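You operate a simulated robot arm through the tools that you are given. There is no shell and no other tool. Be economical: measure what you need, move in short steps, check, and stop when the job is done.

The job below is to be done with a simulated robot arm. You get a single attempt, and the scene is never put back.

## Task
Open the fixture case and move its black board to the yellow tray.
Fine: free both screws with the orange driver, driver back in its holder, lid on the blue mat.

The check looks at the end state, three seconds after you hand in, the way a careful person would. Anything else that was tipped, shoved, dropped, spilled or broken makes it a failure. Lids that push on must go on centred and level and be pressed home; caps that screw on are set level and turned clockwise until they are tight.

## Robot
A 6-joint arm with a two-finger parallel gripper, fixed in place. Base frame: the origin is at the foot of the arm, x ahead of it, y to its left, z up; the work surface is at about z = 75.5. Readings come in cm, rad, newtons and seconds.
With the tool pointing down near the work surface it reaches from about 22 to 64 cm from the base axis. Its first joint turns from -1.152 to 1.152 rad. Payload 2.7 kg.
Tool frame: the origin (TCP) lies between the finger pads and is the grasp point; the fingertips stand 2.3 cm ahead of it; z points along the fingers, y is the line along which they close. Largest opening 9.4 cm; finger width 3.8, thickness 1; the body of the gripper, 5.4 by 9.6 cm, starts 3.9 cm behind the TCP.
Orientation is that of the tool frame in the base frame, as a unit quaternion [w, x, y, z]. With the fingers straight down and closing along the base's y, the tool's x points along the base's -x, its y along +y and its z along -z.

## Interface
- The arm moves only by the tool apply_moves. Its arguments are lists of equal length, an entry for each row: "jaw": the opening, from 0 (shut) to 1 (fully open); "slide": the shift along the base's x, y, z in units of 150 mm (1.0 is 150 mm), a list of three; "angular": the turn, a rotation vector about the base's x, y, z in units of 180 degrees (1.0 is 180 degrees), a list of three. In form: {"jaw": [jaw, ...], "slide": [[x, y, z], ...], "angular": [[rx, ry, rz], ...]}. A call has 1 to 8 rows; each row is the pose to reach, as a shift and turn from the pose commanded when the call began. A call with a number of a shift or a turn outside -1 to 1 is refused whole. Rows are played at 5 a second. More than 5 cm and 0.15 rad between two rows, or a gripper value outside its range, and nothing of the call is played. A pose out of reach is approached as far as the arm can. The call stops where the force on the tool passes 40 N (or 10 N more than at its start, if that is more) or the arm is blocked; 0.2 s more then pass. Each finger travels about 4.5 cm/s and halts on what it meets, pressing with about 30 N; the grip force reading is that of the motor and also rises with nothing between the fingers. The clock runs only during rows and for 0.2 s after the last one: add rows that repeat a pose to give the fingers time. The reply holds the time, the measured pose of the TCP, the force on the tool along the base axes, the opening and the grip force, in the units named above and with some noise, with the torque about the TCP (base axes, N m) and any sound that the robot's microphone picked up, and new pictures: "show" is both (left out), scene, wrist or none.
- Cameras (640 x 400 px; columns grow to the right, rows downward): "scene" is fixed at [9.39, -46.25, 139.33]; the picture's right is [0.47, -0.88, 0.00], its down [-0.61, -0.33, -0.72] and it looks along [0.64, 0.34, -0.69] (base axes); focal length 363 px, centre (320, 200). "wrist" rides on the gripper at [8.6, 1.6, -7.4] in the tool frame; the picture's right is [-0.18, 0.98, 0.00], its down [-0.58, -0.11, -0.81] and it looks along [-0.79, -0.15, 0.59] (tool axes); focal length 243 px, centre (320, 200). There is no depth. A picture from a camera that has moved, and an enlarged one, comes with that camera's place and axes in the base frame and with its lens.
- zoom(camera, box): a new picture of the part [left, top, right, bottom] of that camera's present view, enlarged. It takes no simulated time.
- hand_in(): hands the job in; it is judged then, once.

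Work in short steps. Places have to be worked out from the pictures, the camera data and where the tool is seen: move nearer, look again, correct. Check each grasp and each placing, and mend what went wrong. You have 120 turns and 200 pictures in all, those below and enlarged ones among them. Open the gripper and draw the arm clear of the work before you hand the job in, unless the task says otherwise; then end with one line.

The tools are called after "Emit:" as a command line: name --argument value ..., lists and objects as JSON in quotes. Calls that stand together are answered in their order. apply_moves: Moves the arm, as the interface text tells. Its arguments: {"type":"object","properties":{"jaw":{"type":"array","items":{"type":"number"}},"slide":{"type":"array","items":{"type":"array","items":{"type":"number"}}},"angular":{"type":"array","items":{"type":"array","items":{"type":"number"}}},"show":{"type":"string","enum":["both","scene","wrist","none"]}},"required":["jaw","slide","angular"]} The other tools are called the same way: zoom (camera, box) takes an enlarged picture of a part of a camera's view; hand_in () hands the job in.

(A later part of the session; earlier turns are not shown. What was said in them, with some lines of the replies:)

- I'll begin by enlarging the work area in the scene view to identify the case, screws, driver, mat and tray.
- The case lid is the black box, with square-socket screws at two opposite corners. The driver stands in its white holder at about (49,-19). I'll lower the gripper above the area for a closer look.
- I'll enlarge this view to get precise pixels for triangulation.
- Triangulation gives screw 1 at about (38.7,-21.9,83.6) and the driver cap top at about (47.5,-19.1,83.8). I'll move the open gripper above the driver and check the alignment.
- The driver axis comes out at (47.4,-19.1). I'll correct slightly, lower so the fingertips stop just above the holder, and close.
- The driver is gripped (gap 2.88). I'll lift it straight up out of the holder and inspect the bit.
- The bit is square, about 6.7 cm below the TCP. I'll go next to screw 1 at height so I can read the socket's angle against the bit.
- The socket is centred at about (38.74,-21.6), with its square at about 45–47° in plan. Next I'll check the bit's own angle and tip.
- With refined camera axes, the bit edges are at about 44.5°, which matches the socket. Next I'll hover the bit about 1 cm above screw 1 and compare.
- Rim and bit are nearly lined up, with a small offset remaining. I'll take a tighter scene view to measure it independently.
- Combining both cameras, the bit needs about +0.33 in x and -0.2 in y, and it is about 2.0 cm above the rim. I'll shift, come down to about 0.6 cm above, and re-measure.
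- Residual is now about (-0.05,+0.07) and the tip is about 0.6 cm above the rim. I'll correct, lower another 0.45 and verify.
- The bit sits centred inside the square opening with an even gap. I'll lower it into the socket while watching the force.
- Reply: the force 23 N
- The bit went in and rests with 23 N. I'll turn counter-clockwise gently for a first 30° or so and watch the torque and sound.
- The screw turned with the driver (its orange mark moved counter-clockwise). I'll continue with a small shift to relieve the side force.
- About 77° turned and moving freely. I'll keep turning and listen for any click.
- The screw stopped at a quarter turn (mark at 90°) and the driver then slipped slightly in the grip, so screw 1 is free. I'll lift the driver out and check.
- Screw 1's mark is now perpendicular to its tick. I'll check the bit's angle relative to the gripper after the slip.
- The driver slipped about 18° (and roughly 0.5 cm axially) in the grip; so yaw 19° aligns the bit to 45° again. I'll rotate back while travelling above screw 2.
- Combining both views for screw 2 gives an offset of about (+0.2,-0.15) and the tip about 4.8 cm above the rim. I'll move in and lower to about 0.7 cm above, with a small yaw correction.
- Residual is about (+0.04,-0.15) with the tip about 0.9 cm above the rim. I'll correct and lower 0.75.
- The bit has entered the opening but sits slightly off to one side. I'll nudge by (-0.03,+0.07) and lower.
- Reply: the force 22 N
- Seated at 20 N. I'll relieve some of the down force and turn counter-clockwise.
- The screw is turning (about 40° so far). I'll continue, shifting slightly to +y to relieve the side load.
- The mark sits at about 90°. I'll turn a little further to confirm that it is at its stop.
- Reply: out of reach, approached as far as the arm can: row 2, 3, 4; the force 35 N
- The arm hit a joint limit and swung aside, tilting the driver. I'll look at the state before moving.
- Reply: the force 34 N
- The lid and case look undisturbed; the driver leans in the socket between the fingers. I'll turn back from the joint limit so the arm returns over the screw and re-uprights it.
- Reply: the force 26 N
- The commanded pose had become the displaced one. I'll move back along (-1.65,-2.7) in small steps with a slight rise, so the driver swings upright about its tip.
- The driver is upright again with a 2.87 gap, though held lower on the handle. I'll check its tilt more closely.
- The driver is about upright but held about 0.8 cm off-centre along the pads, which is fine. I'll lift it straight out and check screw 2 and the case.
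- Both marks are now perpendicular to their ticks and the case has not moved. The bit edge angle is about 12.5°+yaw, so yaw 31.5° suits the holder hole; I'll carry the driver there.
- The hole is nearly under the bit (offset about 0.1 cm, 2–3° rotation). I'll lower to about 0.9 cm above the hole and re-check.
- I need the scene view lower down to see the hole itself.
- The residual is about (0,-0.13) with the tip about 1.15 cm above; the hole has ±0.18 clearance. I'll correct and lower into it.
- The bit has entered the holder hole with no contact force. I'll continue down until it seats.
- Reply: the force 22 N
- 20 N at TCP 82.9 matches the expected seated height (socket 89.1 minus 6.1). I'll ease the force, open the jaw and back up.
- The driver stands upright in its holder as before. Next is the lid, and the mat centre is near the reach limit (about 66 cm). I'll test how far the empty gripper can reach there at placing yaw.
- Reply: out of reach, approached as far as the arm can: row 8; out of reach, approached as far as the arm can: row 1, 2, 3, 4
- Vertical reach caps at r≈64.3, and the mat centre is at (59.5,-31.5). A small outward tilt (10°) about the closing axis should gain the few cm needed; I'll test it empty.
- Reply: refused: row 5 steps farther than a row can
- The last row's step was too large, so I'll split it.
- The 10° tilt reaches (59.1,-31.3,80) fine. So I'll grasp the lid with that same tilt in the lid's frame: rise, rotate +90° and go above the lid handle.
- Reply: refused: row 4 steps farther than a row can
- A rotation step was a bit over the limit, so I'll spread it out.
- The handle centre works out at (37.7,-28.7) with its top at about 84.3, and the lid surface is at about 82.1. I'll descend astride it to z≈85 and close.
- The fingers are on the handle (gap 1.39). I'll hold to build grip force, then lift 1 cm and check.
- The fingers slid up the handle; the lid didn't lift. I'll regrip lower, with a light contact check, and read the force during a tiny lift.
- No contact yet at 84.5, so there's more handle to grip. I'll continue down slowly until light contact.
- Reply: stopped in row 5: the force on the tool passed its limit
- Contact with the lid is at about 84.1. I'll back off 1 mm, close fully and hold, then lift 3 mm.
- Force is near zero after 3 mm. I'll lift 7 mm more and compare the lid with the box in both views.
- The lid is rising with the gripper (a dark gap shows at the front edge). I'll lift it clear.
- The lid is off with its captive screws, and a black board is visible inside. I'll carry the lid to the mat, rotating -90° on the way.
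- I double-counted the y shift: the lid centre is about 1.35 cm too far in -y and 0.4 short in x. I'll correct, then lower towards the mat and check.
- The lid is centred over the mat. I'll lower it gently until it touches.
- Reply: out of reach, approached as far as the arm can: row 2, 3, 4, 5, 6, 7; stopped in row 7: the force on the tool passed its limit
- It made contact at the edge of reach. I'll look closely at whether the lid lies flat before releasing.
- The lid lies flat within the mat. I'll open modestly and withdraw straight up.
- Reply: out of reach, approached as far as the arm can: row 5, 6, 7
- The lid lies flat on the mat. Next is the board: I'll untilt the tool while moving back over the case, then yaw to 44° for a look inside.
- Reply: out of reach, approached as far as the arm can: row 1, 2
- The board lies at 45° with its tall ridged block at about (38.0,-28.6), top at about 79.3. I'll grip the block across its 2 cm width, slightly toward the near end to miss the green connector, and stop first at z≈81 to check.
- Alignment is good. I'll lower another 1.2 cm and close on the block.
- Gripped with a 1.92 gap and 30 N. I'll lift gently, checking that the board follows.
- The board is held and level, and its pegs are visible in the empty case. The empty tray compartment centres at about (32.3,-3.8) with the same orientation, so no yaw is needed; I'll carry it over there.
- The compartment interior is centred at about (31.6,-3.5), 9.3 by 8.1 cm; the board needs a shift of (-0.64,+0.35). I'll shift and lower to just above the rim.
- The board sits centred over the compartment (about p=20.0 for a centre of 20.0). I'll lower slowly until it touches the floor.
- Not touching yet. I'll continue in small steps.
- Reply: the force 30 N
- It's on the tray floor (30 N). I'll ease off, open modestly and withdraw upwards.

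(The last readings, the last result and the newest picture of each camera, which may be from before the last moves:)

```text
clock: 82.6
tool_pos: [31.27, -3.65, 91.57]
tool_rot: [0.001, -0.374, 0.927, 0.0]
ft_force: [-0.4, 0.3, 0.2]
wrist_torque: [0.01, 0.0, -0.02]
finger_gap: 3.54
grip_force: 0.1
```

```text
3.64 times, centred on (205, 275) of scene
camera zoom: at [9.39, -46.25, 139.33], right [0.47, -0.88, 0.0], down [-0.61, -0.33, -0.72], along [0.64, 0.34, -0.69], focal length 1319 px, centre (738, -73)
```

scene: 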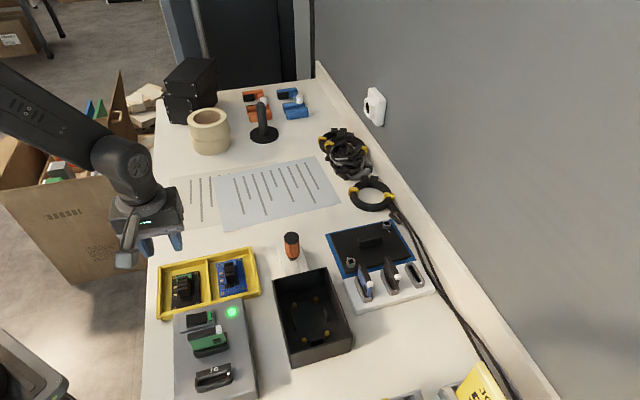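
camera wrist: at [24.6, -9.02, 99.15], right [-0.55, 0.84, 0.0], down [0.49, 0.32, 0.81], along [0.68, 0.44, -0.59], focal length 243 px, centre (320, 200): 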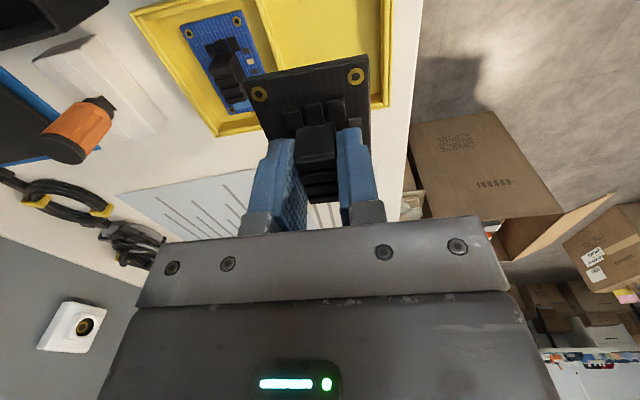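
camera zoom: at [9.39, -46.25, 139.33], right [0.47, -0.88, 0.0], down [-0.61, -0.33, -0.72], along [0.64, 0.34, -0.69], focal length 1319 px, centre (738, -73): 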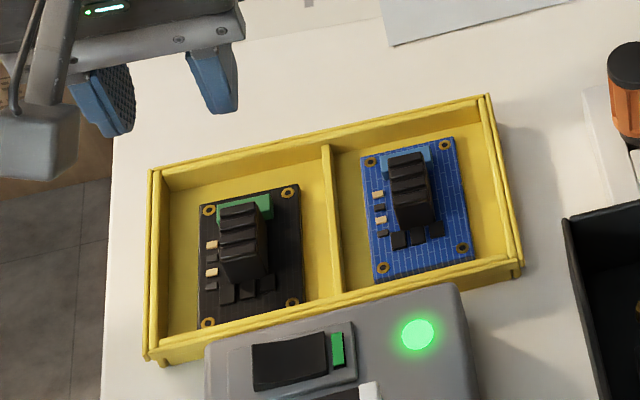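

The board lies flat in the tray compartment. I'll open fully, rise clear, and do a final check of the driver, lid and case.

Emit:
apply_moves --jaw '[0.7, 1, 1, 1]' --slide '[[0, 0, 0.2], [0, 0, 0.5], [0, 0, 0.8], [0, 0, 0.8]]' --angular '[[0, 0, 0], [0, 0, 0], [0, 0, 0], [0, 0, 0]]' --show "none"

Emit:
zoom --camera "scene" --box '[250, 205, 450, 365]'

```text
clock: 83.6
tool_pos: [31.09, -3.89, 103.85]
tool_rot: [0.002, -0.375, 0.927, 0.002]
ft_force: [-0.3, 0.8, 0.1]
wrist_torque: [0.0, 0.02, 0.02]
finger_gap: 9.4
grip_force: 0.0
```

```text
2.50 times, centred on (350, 285) of scene
camera zoom: at [9.38, -46.25, 139.33], right [0.47, -0.88, 0.0], down [-0.61, -0.33, -0.72], along [0.64, 0.34, -0.69], focal length 907 px, centre (245, -12)
```

zoom: 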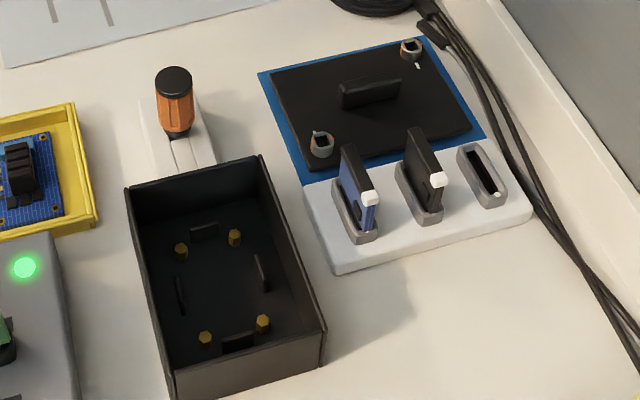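

Everything is in place: driver upright in its holder, lid flat on the mat, board in the tray, arm clear with the gripper open. I'll hand in.

Emit:
hand_in

```text
The job is handed in.
```

The case is open and its black board is in the yellow tray: both screws were freed with the orange driver, the driver is back in its holder, and the lid is on the blue mat.
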